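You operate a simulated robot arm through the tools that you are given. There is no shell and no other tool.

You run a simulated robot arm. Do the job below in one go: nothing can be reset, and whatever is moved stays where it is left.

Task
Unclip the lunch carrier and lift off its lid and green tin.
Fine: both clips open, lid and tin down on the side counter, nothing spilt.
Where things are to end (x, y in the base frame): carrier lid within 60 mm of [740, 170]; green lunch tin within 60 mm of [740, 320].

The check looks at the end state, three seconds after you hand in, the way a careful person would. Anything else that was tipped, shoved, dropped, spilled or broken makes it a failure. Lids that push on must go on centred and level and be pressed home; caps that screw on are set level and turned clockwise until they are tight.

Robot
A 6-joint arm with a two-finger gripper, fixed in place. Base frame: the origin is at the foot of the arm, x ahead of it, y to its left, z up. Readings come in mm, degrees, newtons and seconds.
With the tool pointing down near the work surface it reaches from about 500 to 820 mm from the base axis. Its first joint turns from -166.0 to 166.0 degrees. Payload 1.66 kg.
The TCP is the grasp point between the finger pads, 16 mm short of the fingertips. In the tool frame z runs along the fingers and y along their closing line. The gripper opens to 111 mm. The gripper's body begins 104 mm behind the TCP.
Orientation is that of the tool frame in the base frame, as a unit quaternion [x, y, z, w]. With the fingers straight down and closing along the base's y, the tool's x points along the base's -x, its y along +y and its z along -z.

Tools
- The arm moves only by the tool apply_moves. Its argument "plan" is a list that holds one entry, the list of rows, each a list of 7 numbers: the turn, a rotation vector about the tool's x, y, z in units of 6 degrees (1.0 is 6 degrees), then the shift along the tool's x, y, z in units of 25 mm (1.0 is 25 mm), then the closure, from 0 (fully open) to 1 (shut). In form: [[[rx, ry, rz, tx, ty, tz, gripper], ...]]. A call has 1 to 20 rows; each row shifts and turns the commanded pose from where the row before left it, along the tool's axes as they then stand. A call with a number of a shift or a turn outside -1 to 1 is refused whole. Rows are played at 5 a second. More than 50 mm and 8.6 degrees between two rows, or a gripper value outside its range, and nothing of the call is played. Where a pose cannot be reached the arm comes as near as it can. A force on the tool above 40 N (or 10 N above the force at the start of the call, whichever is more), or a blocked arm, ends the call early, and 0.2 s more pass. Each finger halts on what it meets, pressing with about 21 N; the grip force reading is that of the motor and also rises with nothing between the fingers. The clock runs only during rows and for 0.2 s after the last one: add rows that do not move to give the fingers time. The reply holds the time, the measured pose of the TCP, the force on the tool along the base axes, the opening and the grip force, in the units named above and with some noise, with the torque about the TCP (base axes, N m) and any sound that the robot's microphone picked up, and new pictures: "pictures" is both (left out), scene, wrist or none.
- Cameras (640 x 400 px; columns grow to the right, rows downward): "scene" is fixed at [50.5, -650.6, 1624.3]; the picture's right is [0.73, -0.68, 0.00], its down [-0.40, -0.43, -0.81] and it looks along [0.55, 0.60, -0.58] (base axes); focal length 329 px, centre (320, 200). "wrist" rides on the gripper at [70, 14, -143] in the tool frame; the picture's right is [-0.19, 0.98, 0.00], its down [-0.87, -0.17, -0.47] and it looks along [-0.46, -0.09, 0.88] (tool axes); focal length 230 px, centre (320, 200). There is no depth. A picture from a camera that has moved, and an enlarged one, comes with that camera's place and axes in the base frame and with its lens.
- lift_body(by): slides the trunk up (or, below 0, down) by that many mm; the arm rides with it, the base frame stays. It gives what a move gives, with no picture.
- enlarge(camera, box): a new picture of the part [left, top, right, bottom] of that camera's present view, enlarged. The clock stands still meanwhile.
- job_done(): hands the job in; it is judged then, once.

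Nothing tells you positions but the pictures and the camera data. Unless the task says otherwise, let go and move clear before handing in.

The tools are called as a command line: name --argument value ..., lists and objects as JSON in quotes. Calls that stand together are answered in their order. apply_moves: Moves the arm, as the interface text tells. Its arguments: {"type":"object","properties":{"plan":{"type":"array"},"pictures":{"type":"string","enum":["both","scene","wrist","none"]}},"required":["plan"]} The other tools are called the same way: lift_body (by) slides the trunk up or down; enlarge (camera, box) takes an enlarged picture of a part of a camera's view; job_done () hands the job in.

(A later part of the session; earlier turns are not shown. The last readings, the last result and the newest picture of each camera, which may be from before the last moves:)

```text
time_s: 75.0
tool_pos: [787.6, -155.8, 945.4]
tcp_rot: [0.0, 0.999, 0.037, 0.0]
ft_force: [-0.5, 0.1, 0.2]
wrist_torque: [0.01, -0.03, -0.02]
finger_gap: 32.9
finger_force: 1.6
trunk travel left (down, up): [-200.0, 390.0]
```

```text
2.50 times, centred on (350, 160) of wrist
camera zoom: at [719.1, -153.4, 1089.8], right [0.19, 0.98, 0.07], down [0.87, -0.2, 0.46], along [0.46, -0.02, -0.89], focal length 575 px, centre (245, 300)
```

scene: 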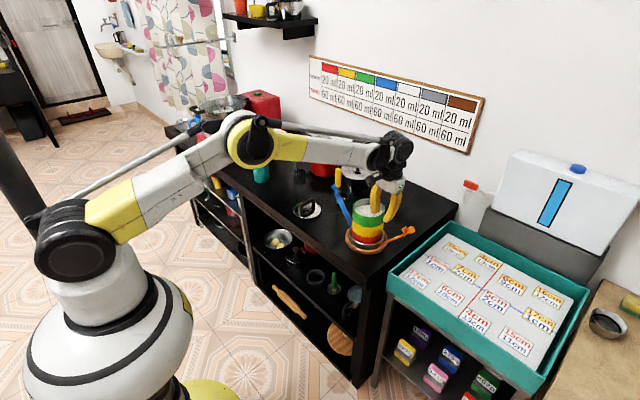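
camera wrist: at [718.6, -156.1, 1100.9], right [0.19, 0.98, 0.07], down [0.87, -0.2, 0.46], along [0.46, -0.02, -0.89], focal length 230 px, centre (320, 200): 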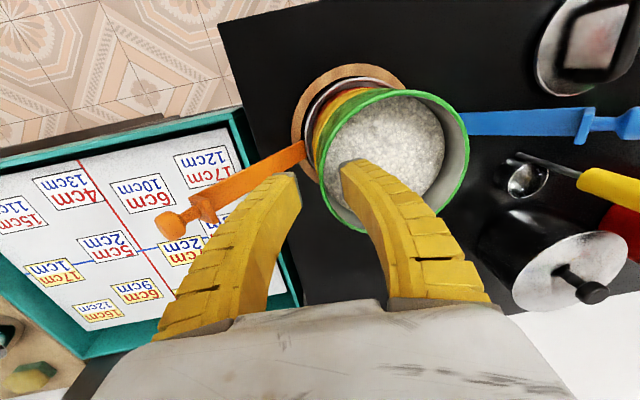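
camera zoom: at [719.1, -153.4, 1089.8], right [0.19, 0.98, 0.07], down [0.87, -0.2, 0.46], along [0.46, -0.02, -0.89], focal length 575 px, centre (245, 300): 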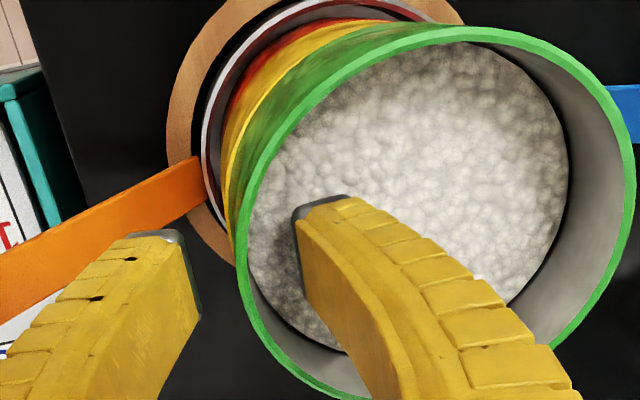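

apply_moves --plan '[[[0, 0, 0, 0, 0, 0, 0.8], [0, 0, 0, 0, 0, 0, 0.84], [0, 0, 0, 0, 0, 0, 0.87], [0, 0, 0, 0, 0, 0, 0.89], [0, 0, 0, 0, 0, 0, 0.89]]]'

enlarge --camera "scene" --box '[350, 180, 390, 240]'

enlarge --camera "wrist" --box '[250, 80, 450, 240]'

```text
time_s: 76.2
tool_pos: [788.2, -155.9, 945.5]
tcp_rot: [0.0, 0.999, 0.037, -0.001]
ft_force: [0.6, -0.1, -0.6]
wrist_torque: [-0.03, -0.03, 0.0]
finger_gap: 15.3
finger_force: 2.2
trunk travel left (down, up): [-200.0, 390.0]
camera wrist: at [719.0, -153.5, 1090.0], right [0.19, 0.98, 0.07], down [0.87, -0.2, 0.46], along [0.46, -0.02, -0.89], focal length 230 px, centre (320, 200)
```

scene: 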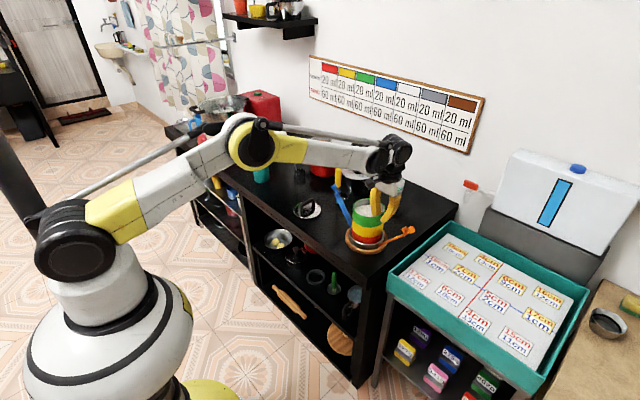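
wrist: 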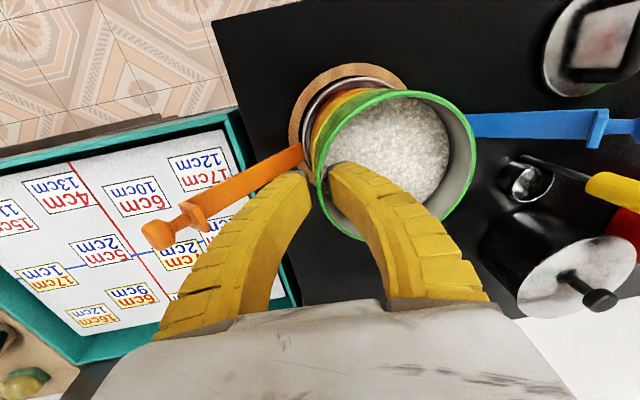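

```text
6.67 times, centred on (370, 210) of scene
camera zoom: at [50.5, -650.6, 1624.3], right [0.73, -0.68, 0.0], down [-0.4, -0.43, -0.81], along [0.55, 0.6, -0.58], focal length 2193 px, centre (-13, 133)
```

zoom: 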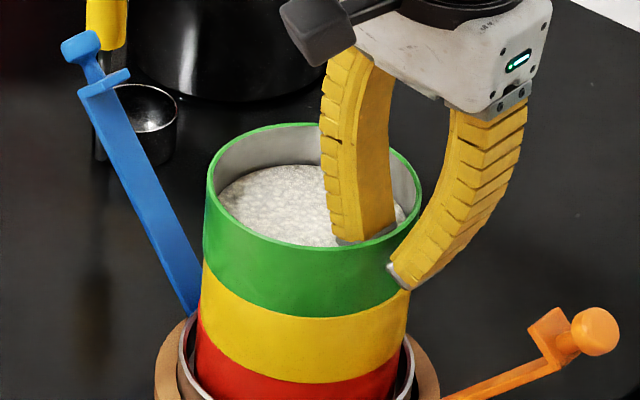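

```text
2.50 times, centred on (350, 160) of wrist
camera zoom: at [719.0, -153.5, 1090.0], right [0.19, 0.98, 0.07], down [0.87, -0.2, 0.46], along [0.46, -0.02, -0.89], focal length 575 px, centre (245, 300)
```

zoom: 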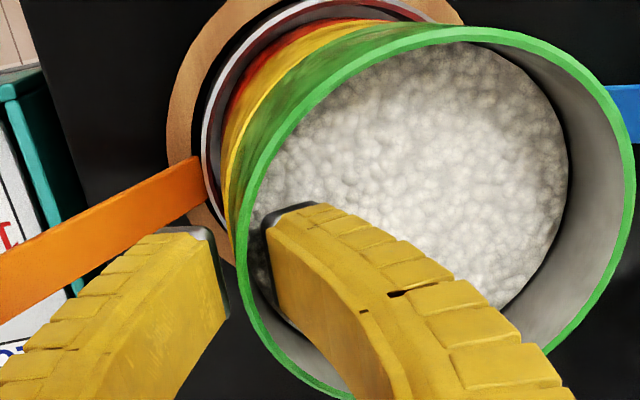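

apply_moves --plan '[[[0, 0, 0, 0, -0.06, 0, 0.89], [0, 0, 0, 0, 0, 0, 0.91], [0, 0, 0, 0, 0, 0, 0.93], [0, 0, 0, 0, 0, 0, 0.94], [0, 0, 0, 0, 0, 0, 0.94]]]' --pictures "none"

enlarge --camera "scene" --box '[350, 180, 390, 240]'

enlarge --camera "wrist" --box '[250, 80, 450, 240]'

```text
time_s: 77.4
tool_pos: [787.9, -157.3, 945.6]
tcp_rot: [0.0, 0.999, 0.037, 0.001]
ft_force: [0.7, -0.2, 0.2]
wrist_torque: [0.02, 0.0, -0.01]
finger_gap: 10.2
finger_force: 2.5
trunk travel left (down, up): [-200.0, 390.0]
```

```text
6.67 times, centred on (370, 210) of scene
camera zoom: at [50.5, -650.6, 1624.3], right [0.73, -0.68, 0.0], down [-0.4, -0.43, -0.81], along [0.55, 0.6, -0.58], focal length 2193 px, centre (-13, 133)
```

zoom: 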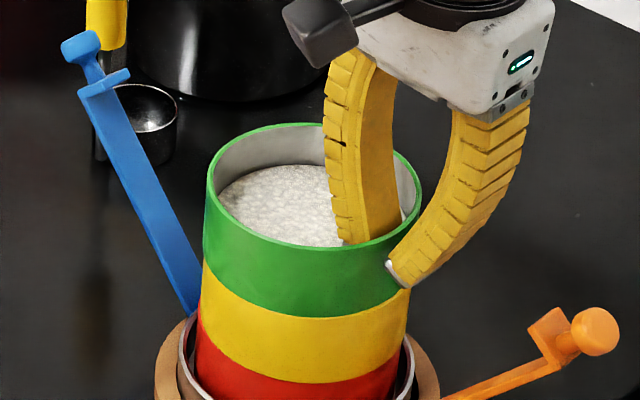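

```text
2.50 times, centred on (350, 160) of wrist
camera zoom: at [718.7, -155.1, 1090.1], right [0.19, 0.98, 0.07], down [0.87, -0.2, 0.46], along [0.46, -0.02, -0.89], focal length 575 px, centre (245, 300)
```

zoom: 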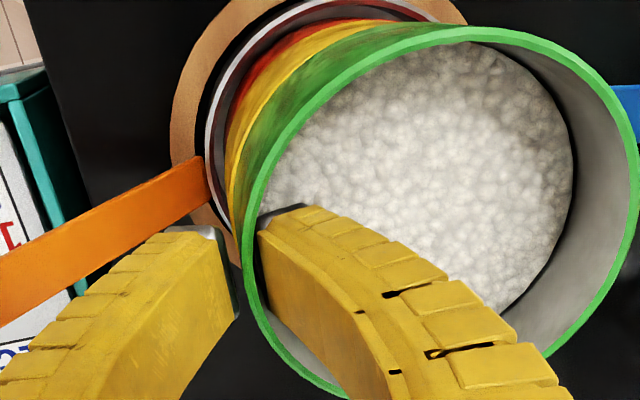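

Both tips are nearly touching the wall evenly. I'll complete the pinch.

apply_moves --plan '[[[0, 0, 0, 0, 0, 0, 0.95], [0, 0, 0, 0, 0, 0, 0.96], [0, 0, 0, 0, 0, 0, 0.97], [0, 0, 0, 0, 0, 0, 0.98], [0, 0, 0, 0, 0, 0, 1], [0, 0, 0, 0, 0, 0, 1]]]' --pictures "none"

enlarge --camera "scene" --box '[350, 180, 390, 240]'

enlarge --camera "wrist" --box '[250, 80, 450, 240]'

```text
time_s: 78.8
tool_pos: [788.2, -157.6, 945.1]
tcp_rot: [0.001, 0.999, 0.037, 0.0]
ft_force: [-0.3, 0.5, 1.6]
wrist_torque: [0.0, -0.01, 0.02]
finger_gap: 6.0
finger_force: 21.0
trunk travel left (down, up): [-200.0, 390.0]
```

```text
6.67 times, centred on (370, 210) of scene
camera zoom: at [50.5, -650.6, 1624.3], right [0.73, -0.68, 0.0], down [-0.4, -0.43, -0.81], along [0.55, 0.6, -0.58], focal length 2193 px, centre (-13, 133)
```

zoom: 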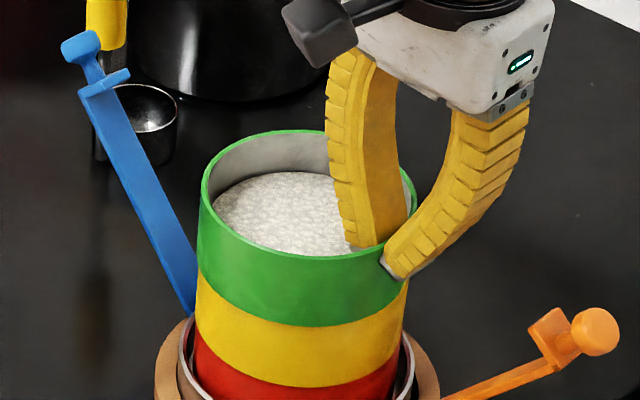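

```text
2.50 times, centred on (350, 160) of wrist
camera zoom: at [718.6, -154.9, 1090.2], right [0.19, 0.98, 0.07], down [0.87, -0.2, 0.46], along [0.46, -0.02, -0.89], focal length 575 px, centre (245, 300)
```

zoom: 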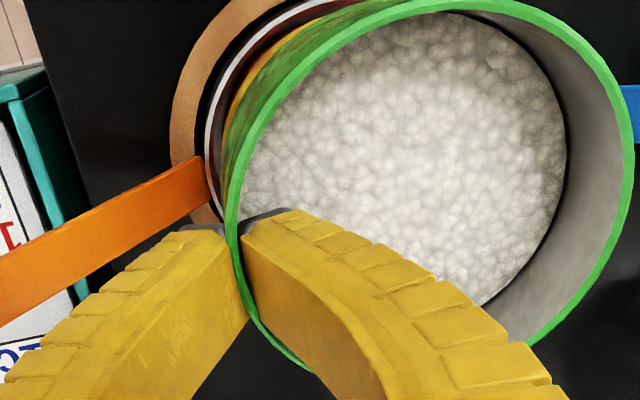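

The wall is gripped with a 6 mm gap at 21 N. The stack centred itself a few millimetres, which is fine. I'll test with a small lift.

apply_moves --plan '[[[0, 0, 0, 0, 0, -0.08, 1], [0, 0, 0, 0, 0, -0.08, 1], [0, 0, 0, 0, 0, -0.08, 1], [0, 0, 0, 0, 0, 0, 1]]]' --pictures "none"

enlarge --camera "scene" --box '[350, 180, 390, 240]'

enlarge --camera "wrist" --box '[250, 80, 450, 240]'

```text
time_s: 79.8
tool_pos: [788.8, -158.3, 951.0]
tcp_rot: [0.0, 0.999, 0.036, 0.0]
ft_force: [1.0, 1.0, -1.9]
wrist_torque: [0.01, -0.08, -0.04]
finger_gap: 6.2
finger_force: 20.6
trunk travel left (down, up): [-200.0, 390.0]
```

```text
6.67 times, centred on (370, 210) of scene
camera zoom: at [50.5, -650.6, 1624.3], right [0.73, -0.68, 0.0], down [-0.4, -0.43, -0.81], along [0.55, 0.6, -0.58], focal length 2193 px, centre (-13, 133)
```

zoom: 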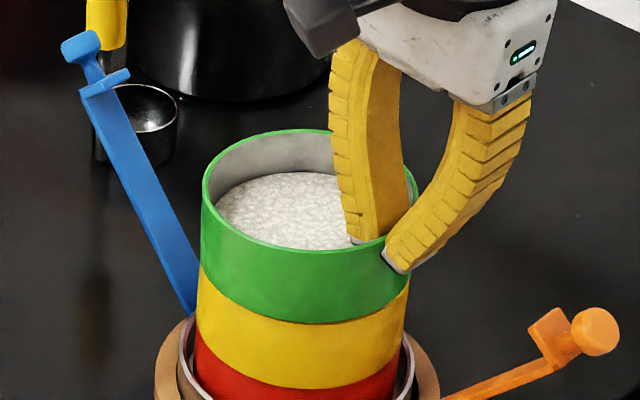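

```text
2.50 times, centred on (350, 160) of wrist
camera zoom: at [718.5, -155.4, 1095.6], right [0.19, 0.98, 0.07], down [0.87, -0.2, 0.46], along [0.46, -0.02, -0.89], focal length 575 px, centre (245, 300)
```

zoom: 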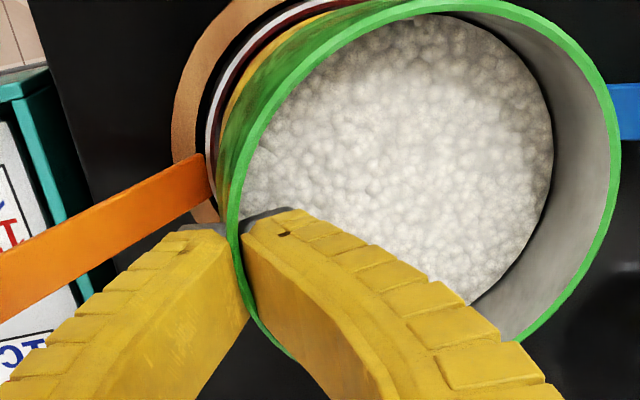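

apply_moves --plan '[[[0, 0, 0, 0, 0, -0.12, 1], [0, 0, 0, 0, 0, -0.12, 1], [0, 0, 0, 0, 0, -0.12, 1], [0, 0, 0, 0, 0, 0, 1]]]' --pictures "none"

enlarge --camera "scene" --box '[350, 180, 390, 240]'

enlarge --camera "wrist" --box '[250, 80, 450, 240]'

```text
time_s: 80.8
tool_pos: [788.0, -159.4, 960.5]
tcp_rot: [0.0, 0.999, 0.036, 0.001]
ft_force: [0.4, -0.2, -0.7]
wrist_torque: [-0.09, 0.02, -0.03]
finger_gap: 6.0
finger_force: 20.6
trunk travel left (down, up): [-200.0, 390.0]
```

```text
6.67 times, centred on (370, 210) of scene
camera zoom: at [50.5, -650.6, 1624.3], right [0.73, -0.68, 0.0], down [-0.4, -0.43, -0.81], along [0.55, 0.6, -0.58], focal length 2193 px, centre (-13, 133)
```

zoom: 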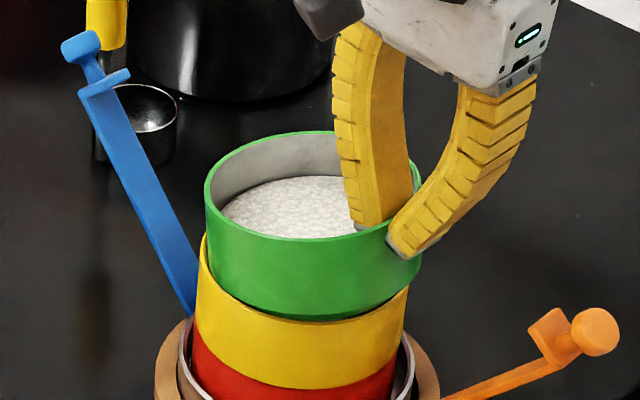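

```text
2.50 times, centred on (350, 160) of wrist
camera zoom: at [718.5, -156.5, 1105.3], right [0.19, 0.98, 0.07], down [0.87, -0.2, 0.46], along [0.46, -0.02, -0.89], focal length 575 px, centre (245, 300)
```

zoom: 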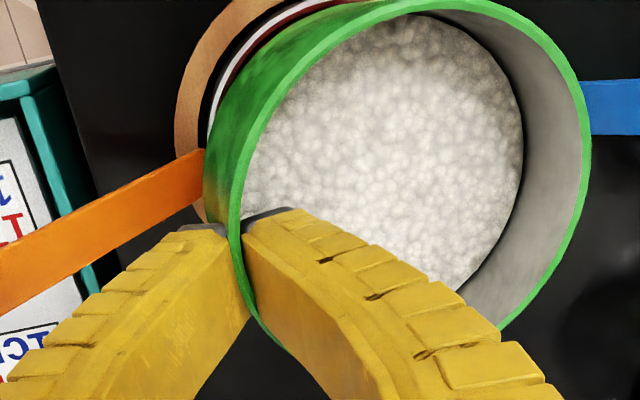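

The green tin is coming up but drooping on its far side. I'll lean the tool more to counter that while lifting slowly.

apply_moves --plan '[[[-0.4, 0, 0, 0, 0.02, -0.15, 1], [-0.4, 0, 0, 0, 0.03, -0.15, 1], [-0.4, 0, 0, 0, 0.04, -0.15, 1], [0, 0, 0, 0, 0, 0, 1]]]' --pictures "none"

enlarge --camera "scene" --box '[350, 180, 390, 240]'

enlarge --camera "wrist" --box '[250, 80, 450, 240]'

```text
time_s: 81.8
tool_pos: [788.8, -157.5, 971.7]
tcp_rot: [0.0, 0.995, 0.1, 0.0]
ft_force: [0.6, -0.8, -1.8]
wrist_torque: [-0.08, -0.03, -0.01]
finger_gap: 6.2
finger_force: 21.0
trunk travel left (down, up): [-200.0, 390.0]
```

```text
6.67 times, centred on (370, 210) of scene
camera zoom: at [50.5, -650.6, 1624.3], right [0.73, -0.68, 0.0], down [-0.4, -0.43, -0.81], along [0.55, 0.6, -0.58], focal length 2193 px, centre (-13, 133)
```

zoom: 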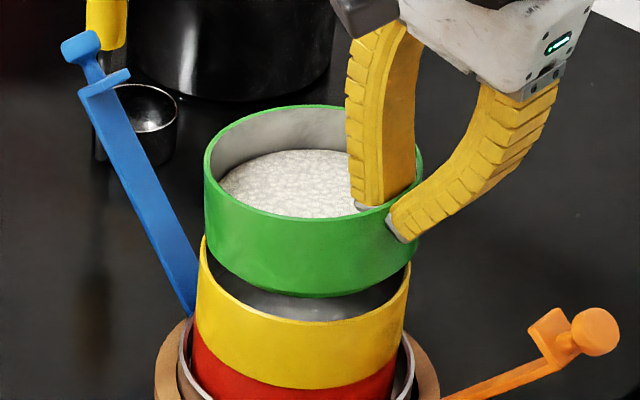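

```text
2.50 times, centred on (350, 160) of wrist
camera zoom: at [719.1, -173.8, 1114.9], right [0.19, 0.96, 0.19], down [0.87, -0.26, 0.43], along [0.46, 0.09, -0.88], focal length 575 px, centre (245, 300)
```

zoom: 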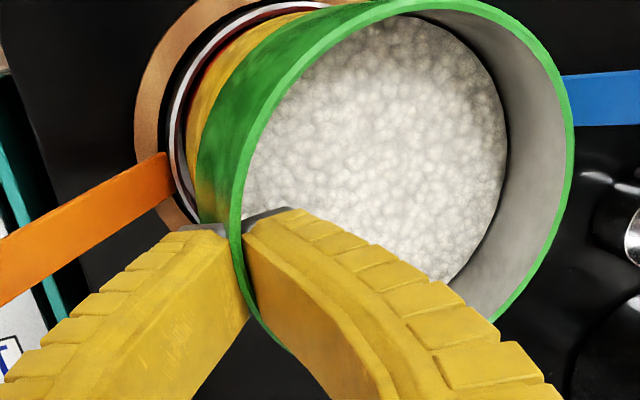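

Leaning the tool works: the tin is held, nearly level, and clear of the yellow one. I'll keep lifting straight up.

apply_moves --plan '[[[-0.1, 0, 0, 0, 0.06, -0.3, 1], [-0.1, 0, 0, 0, 0.06, -0.3, 1], [-0.1, 0, 0, 0, 0.07, -0.3, 1], [-0.1, 0, 0, 0, 0.07, -0.3, 1], [0, 0, 0, 0, 0.08, -0.35, 1], [0, 0, 0, 0, 0.08, -0.35, 1], [0, 0, 0, 0, 0.08, -0.35, 1], [0, 0, 0, 0, 0, 0, 1]]]'

enlarge --camera "scene" --box '[340, 165, 400, 245]'

enlarge --camera "wrist" --box '[250, 80, 450, 240]'

```text
time_s: 83.6
tool_pos: [788.0, -156.9, 1027.0]
tcp_rot: [0.0, 0.993, 0.12, 0.0]
ft_force: [-0.5, -0.4, -2.8]
wrist_torque: [-0.09, 0.01, 0.01]
finger_gap: 6.0
finger_force: 21.4
trunk travel left (down, up): [-200.0, 390.0]
camera wrist: at [719.7, -179.2, 1171.8], right [0.19, 0.95, 0.23], down [0.87, -0.28, 0.42], along [0.46, 0.12, -0.88], focal length 230 px, centre (320, 200)
```

scene: 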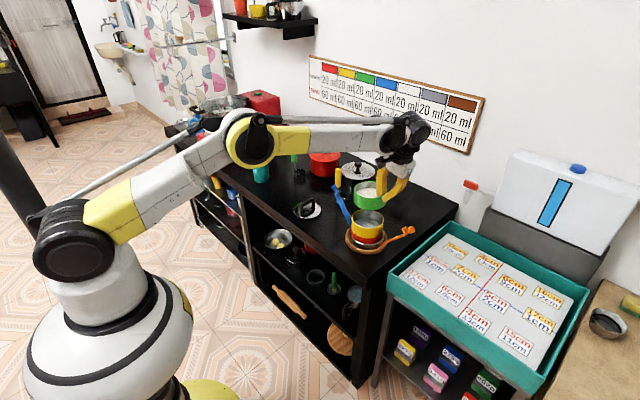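
wrist: 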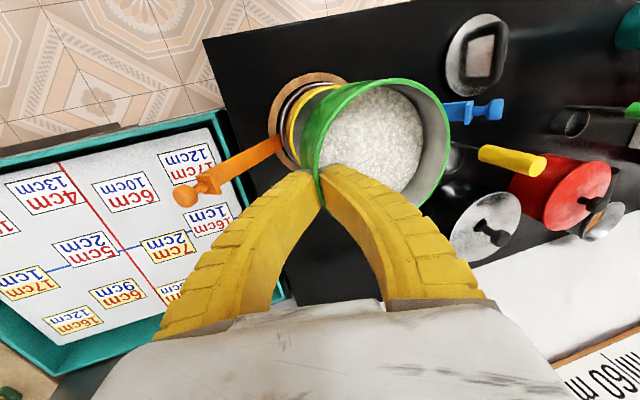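

```text
5.00 times, centred on (370, 205) of scene
camera zoom: at [50.5, -650.6, 1624.3], right [0.73, -0.68, 0.0], down [-0.4, -0.43, -0.81], along [0.55, 0.6, -0.58], focal length 1645 px, centre (70, 175)
```

zoom: 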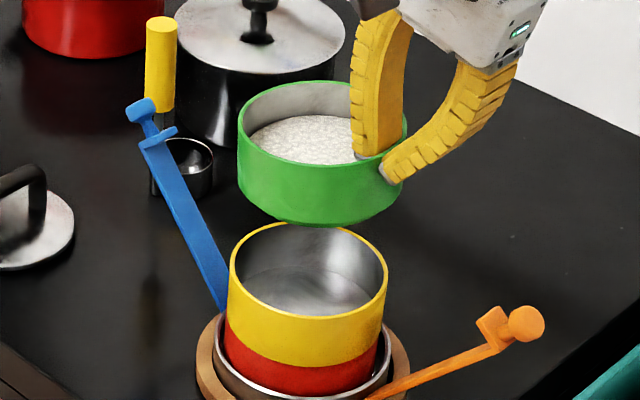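

```text
2.50 times, centred on (350, 160) of wrist
camera zoom: at [719.7, -179.2, 1171.8], right [0.19, 0.95, 0.23], down [0.87, -0.28, 0.42], along [0.46, 0.12, -0.88], focal length 575 px, centre (245, 300)
```

zoom: 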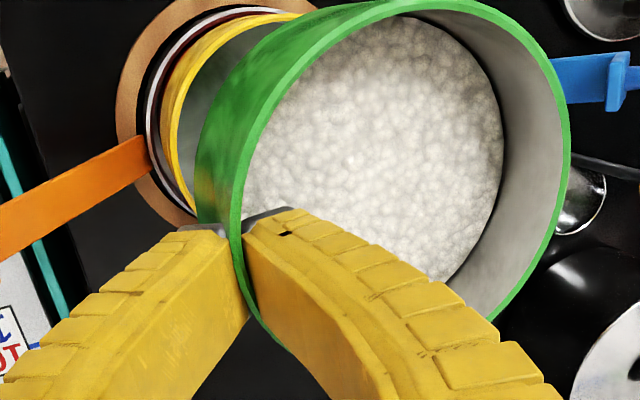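

The green tin is up and stable. I'll raise it a bit more, then carry it in +y above the blue clip and the lid.

apply_moves --plan '[[[0, 0, 0, 0, 0.08, -0.33, 1], [0, 0, 0, 0, 0.095, -0.39, 1], [0, 0, 0, 0, 0.095, -0.39, 1], [0, 0, 0, 0, 0.095, -0.39, 1], [0, 0, 0, 0.05, 0.3, 0.074, 1], [0, 0, 0, 0.1, 0.5, 0.123, 1], [0, 0, 0, 0.1, 0.68, 0.167, 1], [0, 0, 0, 0.1, 0.68, 0.167, 1], [0, 0, 0, 0.1, 0.68, 0.167, 1], [0, 0, 0, 0.1, 0.68, 0.167, 1], [0, 0, 0, 0.1, 0.68, 0.167, 1], [0, 0, 0, 0.1, 0.68, 0.167, 1], [0, 0, 0, 0.1, 0.68, 0.167, 1], [0, 0, 0, 0.1, 0.5, 0.123, 1], [0, 0, 0, 0.1, 0.3, 0.074, 1], [0, 0, 0, 0, 0, 0, 1]]]'

enlarge --camera "scene" --box '[300, 130, 380, 230]'

enlarge --camera "wrist" --box '[250, 80, 450, 240]'

```text
time_s: 87.0
tool_pos: [761.4, 7.1, 1067.4]
tcp_rot: [0.0, 0.993, 0.12, -0.001]
ft_force: [0.4, -0.1, -2.1]
wrist_torque: [-0.11, -0.02, 0.03]
finger_gap: 5.8
finger_force: 21.5
trunk travel left (down, up): [-200.0, 390.0]
camera wrist: at [693.3, -14.4, 1210.6], right [0.19, 0.95, 0.23], down [0.87, -0.28, 0.42], along [0.46, 0.12, -0.88], focal length 230 px, centre (320, 200)
```

scene: 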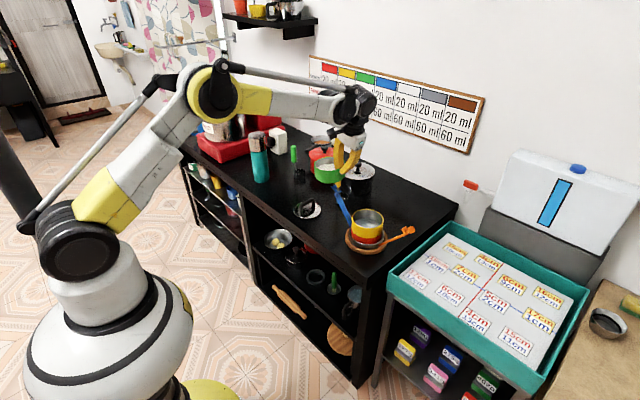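
wrist: 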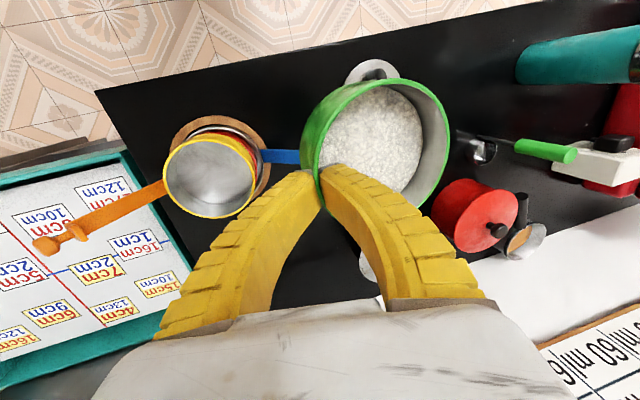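

```text
4.00 times, centred on (340, 180) of scene
camera zoom: at [50.5, -650.6, 1624.3], right [0.73, -0.68, 0.0], down [-0.4, -0.43, -0.81], along [0.55, 0.6, -0.58], focal length 1316 px, centre (240, 280)
```

zoom: 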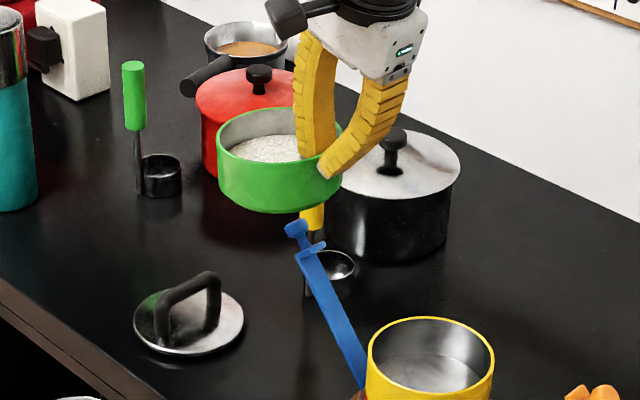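

```text
2.50 times, centred on (350, 160) of wrist
camera zoom: at [693.3, -14.4, 1210.6], right [0.19, 0.95, 0.23], down [0.87, -0.28, 0.42], along [0.46, 0.12, -0.88], focal length 575 px, centre (245, 300)
```

zoom: 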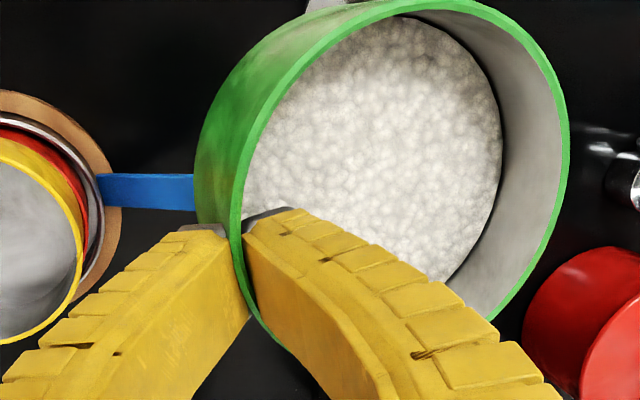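

apply_moves --plan '[[[0, 0, 0, 0.056, 0.3, 0.074, 1], [0, 0, 0, 0.056, 0.5, 0.123, 1], [0, 0, 0, 0.056, 0.68, 0.167, 1], [0, 0, 0, 0.056, 0.68, 0.167, 1], [0, 0, 0, 0.056, 0.68, 0.167, 1], [0, 0, 0, 0.056, 0.68, 0.167, 1], [0, 0, 0, 0.056, 0.68, 0.167, 1], [0, 0, 0, 0.056, 0.68, 0.167, 1], [0, 0, 0, 0.056, 0.68, 0.167, 1], [0, 0, 0, 0.056, 0.68, 0.167, 1], [0, 0, 0, 0.056, 0.68, 0.167, 1], [0, 0, 0, 0.056, 0.68, 0.167, 1], [0, 0, 0, 0.056, 0.68, 0.167, 1], [0, 0, 0, 0.056, 0.68, 0.167, 1], [0, 0, 0, 0.056, 0.68, 0.167, 1], [0, 0, 0, 0.056, 0.5, 0.123, 1], [0, 0, 0, 0.056, 0.4, 0.1, 1], [0, 0, 0, 0, 0.1, 0.025, 1], [0, 0, 0, 0, 0, 0, 1]]]'

enlarge --camera "scene" --box '[250, 110, 350, 220]'

enlarge --camera "wrist" --box '[250, 80, 450, 240]'

```text
time_s: 91.0
tool_pos: [737.3, 278.5, 1067.5]
tcp_rot: [0.0, 0.993, 0.12, 0.0]
ft_force: [-0.1, 0.1, -1.8]
wrist_torque: [-0.08, 0.02, 0.02]
finger_gap: 6.1
finger_force: 20.7
trunk travel left (down, up): [-200.0, 390.0]
camera wrist: at [668.5, 258.3, 1211.2], right [0.19, 0.95, 0.23], down [0.87, -0.28, 0.42], along [0.46, 0.12, -0.88], focal length 230 px, centre (320, 200)
```

scene: 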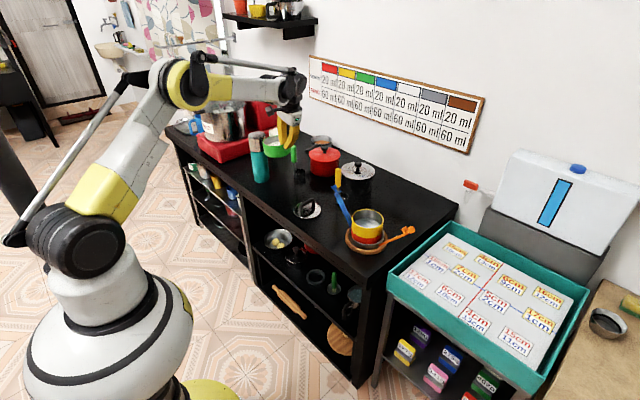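
wrist: 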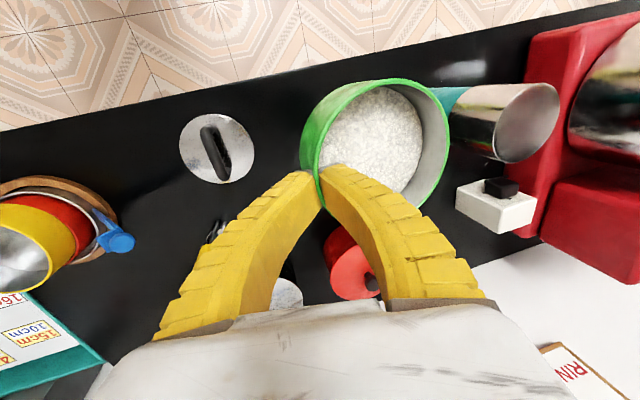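

```text
3.64 times, centred on (300, 165) of scene
camera zoom: at [50.5, -650.6, 1624.3], right [0.73, -0.68, 0.0], down [-0.4, -0.43, -0.81], along [0.55, 0.6, -0.58], focal length 1196 px, centre (393, 327)
```

zoom: 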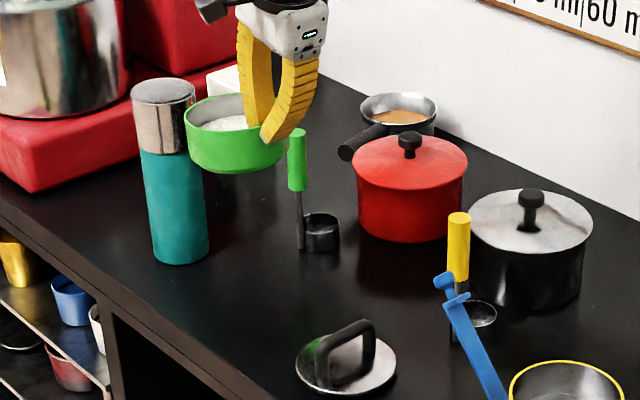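

```text
2.50 times, centred on (350, 160) of wrist
camera zoom: at [668.5, 258.3, 1211.2], right [0.19, 0.95, 0.23], down [0.87, -0.28, 0.42], along [0.46, 0.12, -0.88], focal length 575 px, centre (245, 300)
```

zoom: 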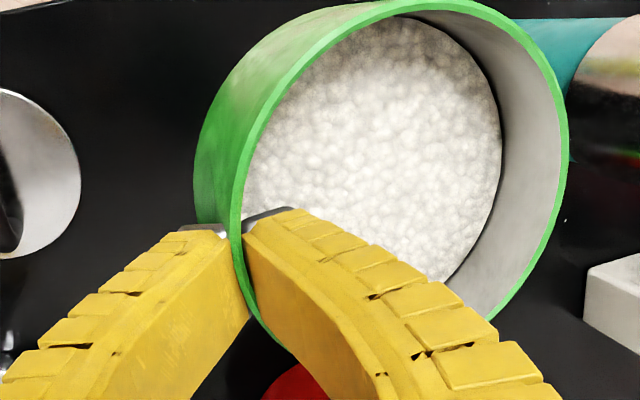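

The tin is above its drop zone with about 5° of droop left. I'll level it by leaning the tool a little further.

apply_moves --plan '[[[-0.3, 0, 0, 0, 0, 0, 1], [-0.3, 0, 0, 0, 0, 0, 1], [-0.25, 0, 0, 0, 0, 0, 1], [0, 0, 0, 0, 0, 0, 1]]]'

enlarge --camera "scene" --box '[260, 120, 310, 180]'

enlarge --camera "wrist" --box '[250, 80, 450, 240]'

```text
time_s: 92.0
tool_pos: [737.1, 280.0, 1067.7]
tcp_rot: [-0.001, 0.986, 0.164, -0.001]
ft_force: [0.0, 0.0, -2.4]
wrist_torque: [-0.14, 0.01, 0.0]
finger_gap: 5.8
finger_force: 20.7
trunk travel left (down, up): [-200.0, 390.0]
camera wrist: at [668.4, 244.9, 1208.2], right [0.19, 0.93, 0.32], down [0.87, -0.31, 0.39], along [0.46, 0.2, -0.86], focal length 230 px, centre (320, 200)
```

scene: 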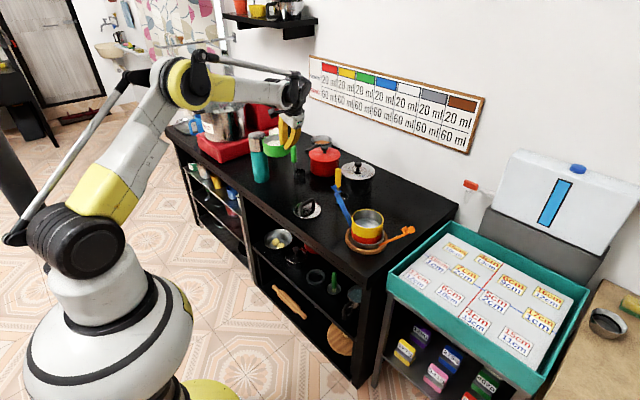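
wrist: 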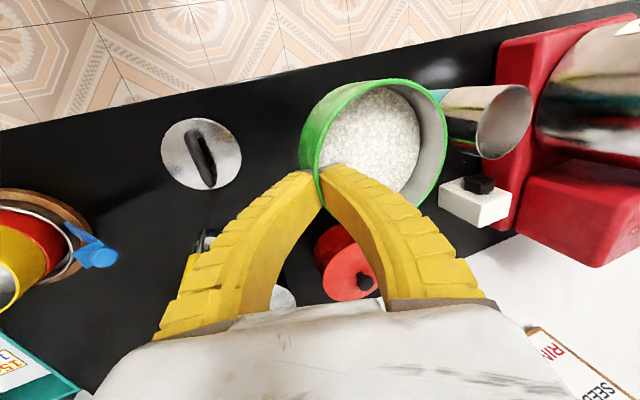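

```text
6.67 times, centred on (285, 150) of scene
camera zoom: at [50.5, -650.6, 1624.3], right [0.73, -0.68, 0.0], down [-0.4, -0.43, -0.81], along [0.55, 0.6, -0.58], focal length 2193 px, centre (553, 533)
```

zoom: 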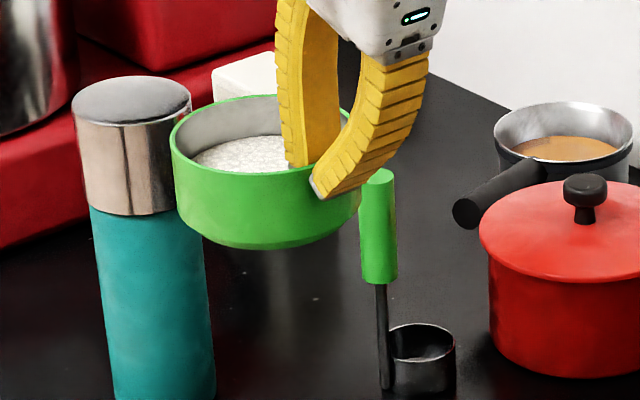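

```text
2.50 times, centred on (350, 160) of wrist
camera zoom: at [668.4, 244.9, 1208.2], right [0.19, 0.93, 0.32], down [0.87, -0.31, 0.39], along [0.46, 0.2, -0.86], focal length 575 px, centre (245, 300)
```

zoom: 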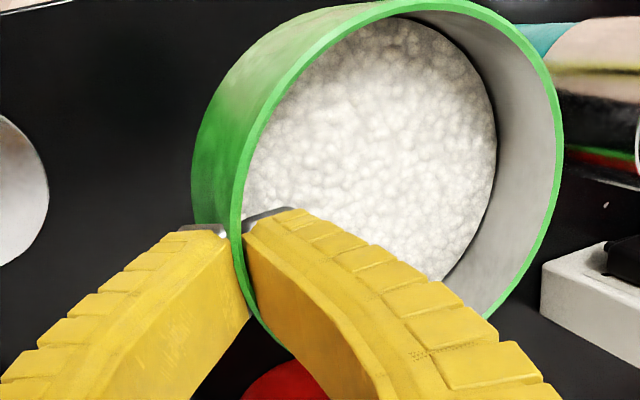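

The tin is essentially level. I'll lower it toward the counter.

apply_moves --plan '[[[0, 0, 0, 0, -0.12, 0.35, 1], [0, 0, 0, 0, -0.2, 0.58, 1], [0, 0, 0, 0, -0.214, 0.624, 1], [0, 0, 0, 0, -0.214, 0.624, 1], [0, 0, 0, 0, -0.214, 0.624, 1], [0, 0, 0, 0, -0.214, 0.624, 1], [0, 0, 0, 0, -0.214, 0.624, 1], [0, 0, 0, 0, -0.214, 0.624, 1], [0, 0, 0, 0, -0.214, 0.624, 1], [0, 0, 0, 0, -0.214, 0.624, 1], [0, 0, 0, 0, -0.214, 0.624, 1], [0, 0, 0, 0, -0.15, 0.44, 1], [0, 0, 0, 0, 0, 0, 1]]]'

enlarge --camera "scene" --box '[255, 150, 325, 220]'

```text
time_s: 94.8
tool_pos: [738.7, 279.1, 884.4]
tcp_rot: [0.0, 0.986, 0.164, 0.0]
ft_force: [0.3, 0.4, -1.9]
wrist_torque: [-0.1, -0.02, 0.02]
finger_gap: 5.9
finger_force: 21.2
trunk travel left (down, up): [-200.0, 390.0]
camera wrist: at [668.4, 245.2, 1023.5], right [0.19, 0.93, 0.32], down [0.87, -0.31, 0.39], along [0.46, 0.2, -0.86], focal length 230 px, centre (320, 200)
```

scene: 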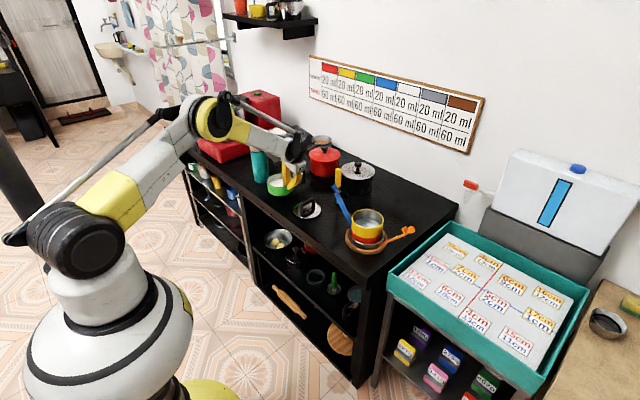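
wrist: 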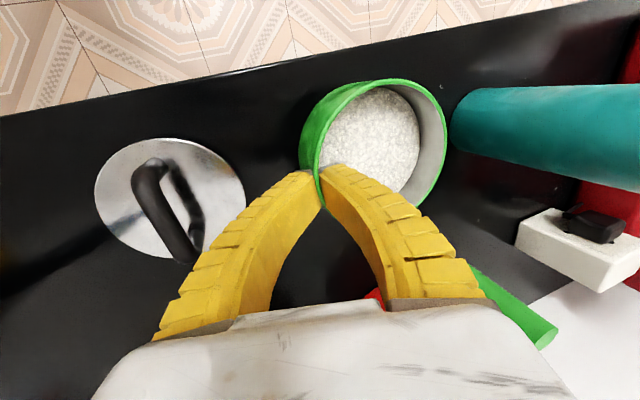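

```text
5.71 times, centred on (290, 185) of scene
camera zoom: at [50.5, -650.6, 1624.3], right [0.73, -0.68, 0.0], down [-0.4, -0.43, -0.81], along [0.55, 0.6, -0.58], focal length 1880 px, centre (491, 286)
```

zoom: 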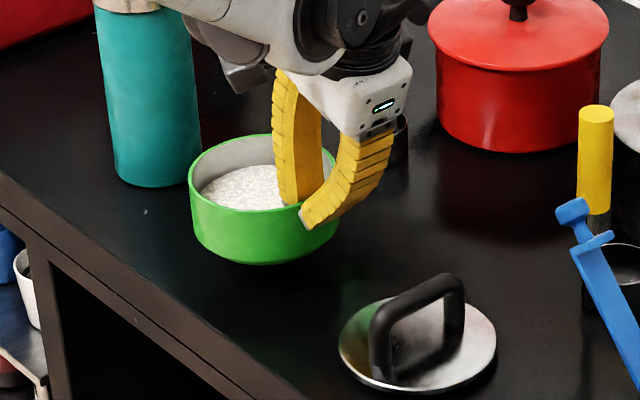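

apply_moves --plan '[[[0, 0, 0, 0, -0.1, 0.3, 1], [0, 0, 0, 0, -0.1, 0.3, 1], [0, 0, 0, 0, -0.1, 0.3, 1], [0, 0, 0, 0, 0, 0, 1]]]' --pictures "none"

enlarge --camera "scene" --box '[265, 165, 315, 215]'

```text
time_s: 95.8
tool_pos: [738.4, 279.7, 858.9]
tcp_rot: [0.0, 0.986, 0.164, 0.0]
ft_force: [0.0, -1.0, -2.6]
wrist_torque: [-0.09, -0.01, 0.02]
finger_gap: 6.2
finger_force: 20.9
trunk travel left (down, up): [-200.0, 390.0]
```

```text
8.00 times, centred on (290, 190) of scene
camera zoom: at [50.5, -650.6, 1624.3], right [0.73, -0.68, 0.0], down [-0.4, -0.43, -0.81], along [0.55, 0.6, -0.58], focal length 2632 px, centre (560, 280)
```

zoom: 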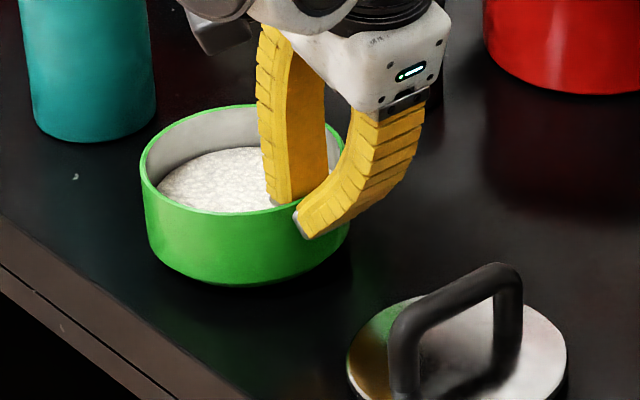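

Getting close to the counter. I'll make small steps with force checks now.

apply_moves --plan '[[[0, 0, 0, 0, -0.05, 0.15, 1], [0, 0, 0, 0, -0.05, 0.15, 1], [0, 0, 0, 0, 0, 0, 1]]]' --pictures "none"

enlarge --camera "scene" --box '[265, 165, 315, 215]'

```text
time_s: 96.6
tool_pos: [737.8, 280.7, 849.9]
tcp_rot: [0.001, 0.986, 0.164, 0.001]
ft_force: [1.1, -0.4, 2.3]
wrist_torque: [-0.13, 0.02, 0.03]
finger_gap: 5.9
finger_force: 20.8
trunk travel left (down, up): [-200.0, 390.0]
```

```text
8.00 times, centred on (290, 190) of scene
camera zoom: at [50.5, -650.6, 1624.3], right [0.73, -0.68, 0.0], down [-0.4, -0.43, -0.81], along [0.55, 0.6, -0.58], focal length 2632 px, centre (560, 280)
```

zoom: 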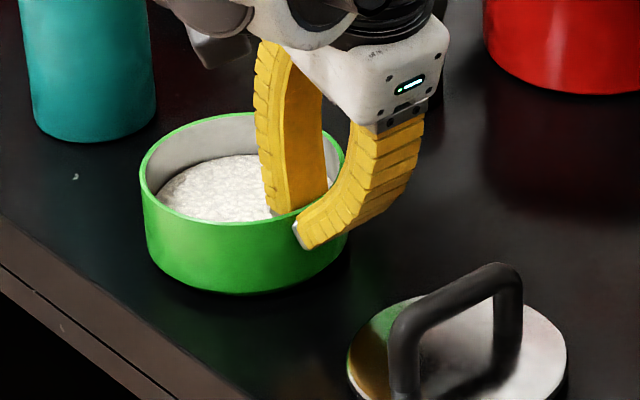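

apply_moves --plan '[[[0, 0, 0, 0, -0.033, 0.095, 1], [0, 0, 0, 0, 0, 0, 1]]]' --pictures "none"

enlarge --camera "scene" --box '[265, 165, 315, 215]'

```text
time_s: 97.2
tool_pos: [738.6, 279.9, 848.2]
tcp_rot: [0.0, 0.986, 0.164, 0.0]
ft_force: [0.4, -0.8, 8.6]
wrist_torque: [-0.06, 0.05, -0.03]
finger_gap: 6.3
finger_force: 21.1
trunk travel left (down, up): [-200.0, 390.0]
```

```text
8.00 times, centred on (290, 190) of scene
camera zoom: at [50.5, -650.6, 1624.3], right [0.73, -0.68, 0.0], down [-0.4, -0.43, -0.81], along [0.55, 0.6, -0.58], focal length 2632 px, centre (560, 280)
```

zoom: 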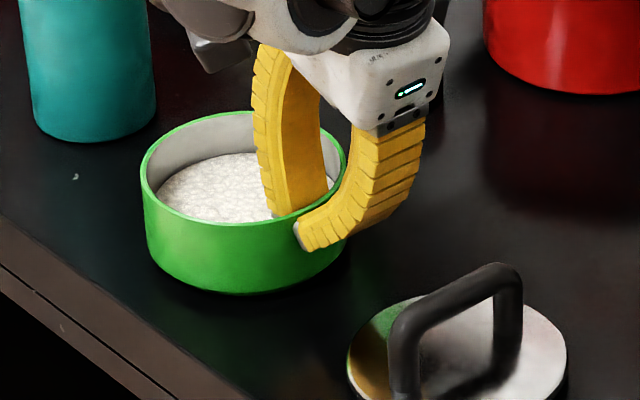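

The tin is on the counter with 8.6 N support. I'll release slowly and check before withdrawing.

apply_moves --plan '[[[0, 0, 0, 0, 0.01, -0.03, 1], [0, 0, 0, 0, 0, 0, 0.96], [0, 0, 0, 0, 0, 0, 0.94], [0, 0, 0, 0, 0, 0, 0.92], [0, 0, 0, 0, 0, 0, 0.9], [0, 0, 0, 0, 0, 0, 0.88], [0, 0, 0, 0, 0, 0, 0.85], [0, 0, 0, 0, 0, 0, 0.82], [0, 0, 0, 0, 0, 0, 0.82]]]'

enlarge --camera "scene" --box '[265, 165, 315, 215]'

enlarge --camera "wrist" --box '[250, 80, 450, 240]'

```text
time_s: 99.2
tool_pos: [738.0, 280.0, 849.8]
tcp_rot: [0.0, 0.986, 0.164, 0.0]
ft_force: [-0.1, -0.3, -0.1]
wrist_torque: [-0.02, 0.0, 0.01]
finger_gap: 23.1
finger_force: 1.7
trunk travel left (down, up): [-200.0, 390.0]
camera wrist: at [668.8, 246.3, 990.0], right [0.19, 0.93, 0.32], down [0.87, -0.31, 0.39], along [0.46, 0.2, -0.86], focal length 230 px, centre (320, 200)
```

scene: 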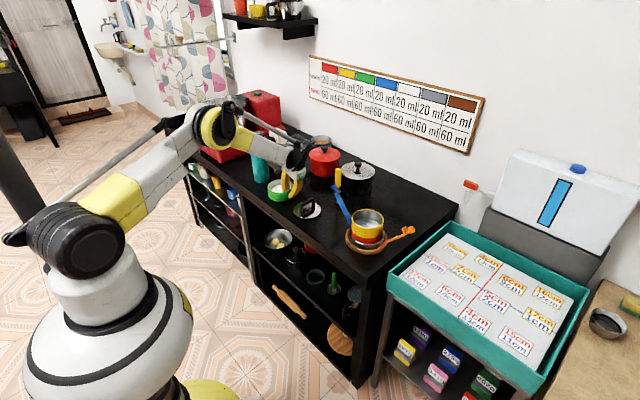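
wrist: 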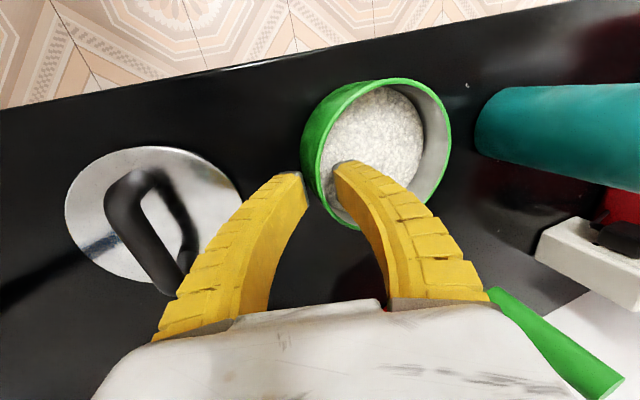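

```text
8.00 times, centred on (290, 190) of scene
camera zoom: at [50.5, -650.6, 1624.3], right [0.73, -0.68, 0.0], down [-0.4, -0.43, -0.81], along [0.55, 0.6, -0.58], focal length 2632 px, centre (560, 280)
```

zoom: 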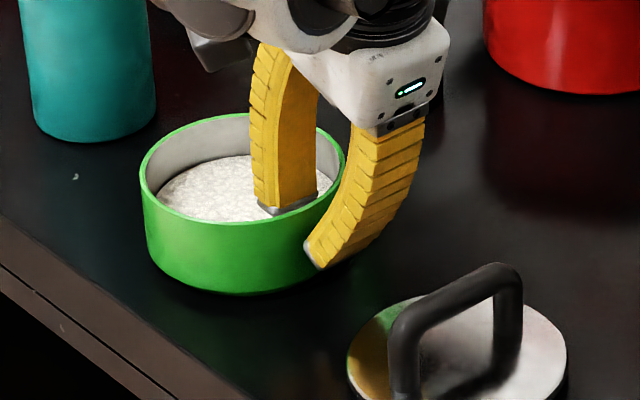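

```text
2.50 times, centred on (350, 160) of wrist
camera zoom: at [668.8, 246.3, 990.0], right [0.19, 0.93, 0.32], down [0.87, -0.31, 0.39], along [0.46, 0.2, -0.86], focal length 575 px, centre (245, 300)
```

zoom: 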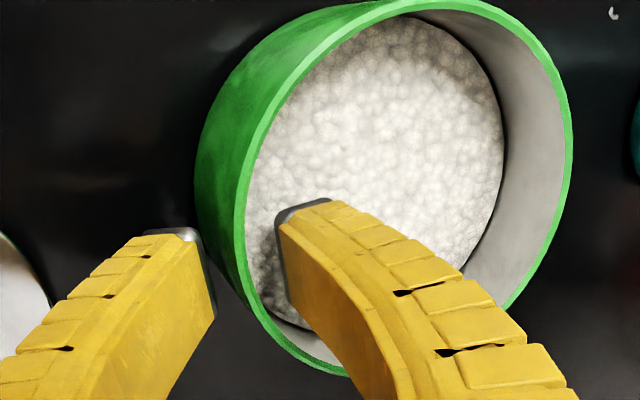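

The tin stands flat and free with nothing spilt. I'll withdraw straight up and straighten the tool.

apply_moves --plan '[[[0, 0, 0, 0, 0.104, -0.303, 0.82], [0, 0, 0, 0, 0.104, -0.303, 0.82], [0, 0, 0, 0, 0.104, -0.303, 0.82], [0, 0, 0, 0, 0.194, -0.568, 0.82], [0, 0, 0, 0, 0.194, -0.568, 0.82], [0, 0, 0, 0, 0.194, -0.568, 0.82], [0, 0, 0, 0, 0.194, -0.568, 0.82], [0, 0, 0, 0, 0.26, -0.76, 0.82], [0, 0, 0, 0, 0.26, -0.76, 0.82], [0, 0, 0, 0, 0.26, -0.76, 0.82], [0, 0, 0, 0, 0.26, -0.76, 0.82], [0.8, 0, 0, 0, 0, 0, 0.6], [0.8, 0, 0, 0, 0, 0, 0.6], [0.8, 0, 0, 0, 0, 0, 0.5], [0.75, 0, 0, 0, 0, 0, 0.5], [0, 0, 0, 0, 0, 0, 0.5]]]'

enlarge --camera "scene" --box '[260, 150, 420, 250]'

enlarge --camera "scene" --box '[265, 165, 315, 215]'

```text
time_s: 102.6
tool_pos: [737.8, 280.1, 1014.3]
tcp_rot: [0.0, 1.0, -0.002, 0.0]
ft_force: [-0.2, -0.1, -0.4]
wrist_torque: [0.03, 0.0, 0.02]
finger_gap: 57.6
finger_force: 1.7
trunk travel left (down, up): [-200.0, 390.0]
camera wrist: at [668.4, 293.6, 1158.7], right [0.19, 0.98, 0.0], down [0.87, -0.17, 0.47], along [0.46, -0.09, -0.88], focal length 230 px, centre (320, 200)
```

scene: 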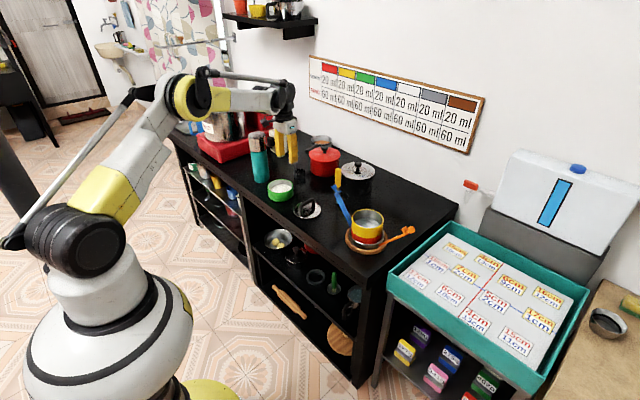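
wrist: 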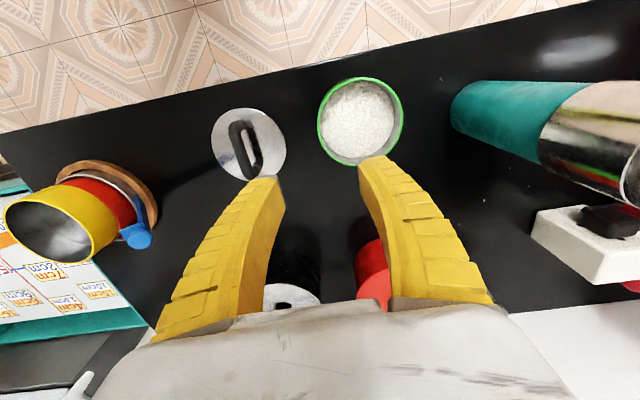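

```text
4.00 times, centred on (340, 200) of scene
camera zoom: at [50.5, -650.6, 1624.3], right [0.73, -0.68, 0.0], down [-0.4, -0.43, -0.81], along [0.55, 0.6, -0.58], focal length 1316 px, centre (240, 200)
```

zoom: 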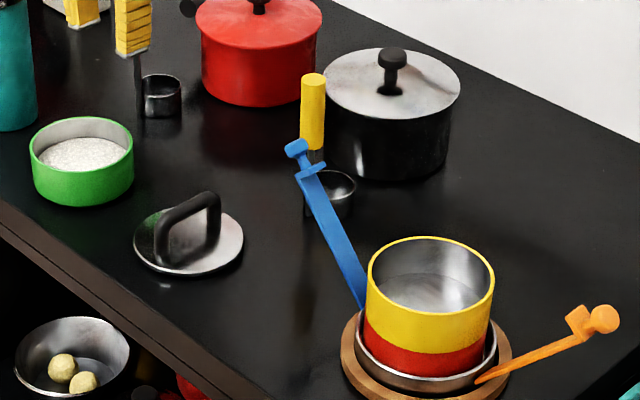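

```text
8.00 times, centred on (290, 190) of scene
camera zoom: at [50.5, -650.6, 1624.3], right [0.73, -0.68, 0.0], down [-0.4, -0.43, -0.81], along [0.55, 0.6, -0.58], focal length 2632 px, centre (560, 280)
```

zoom: 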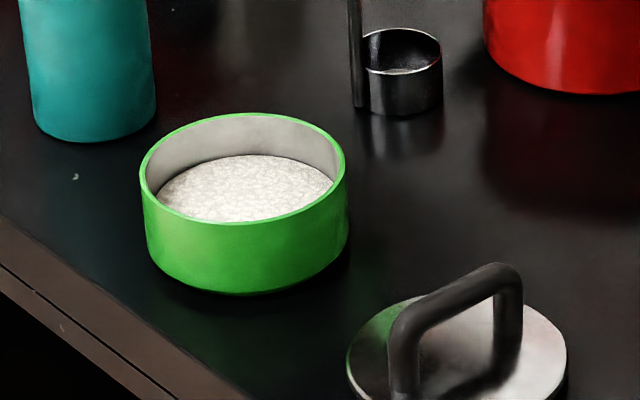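

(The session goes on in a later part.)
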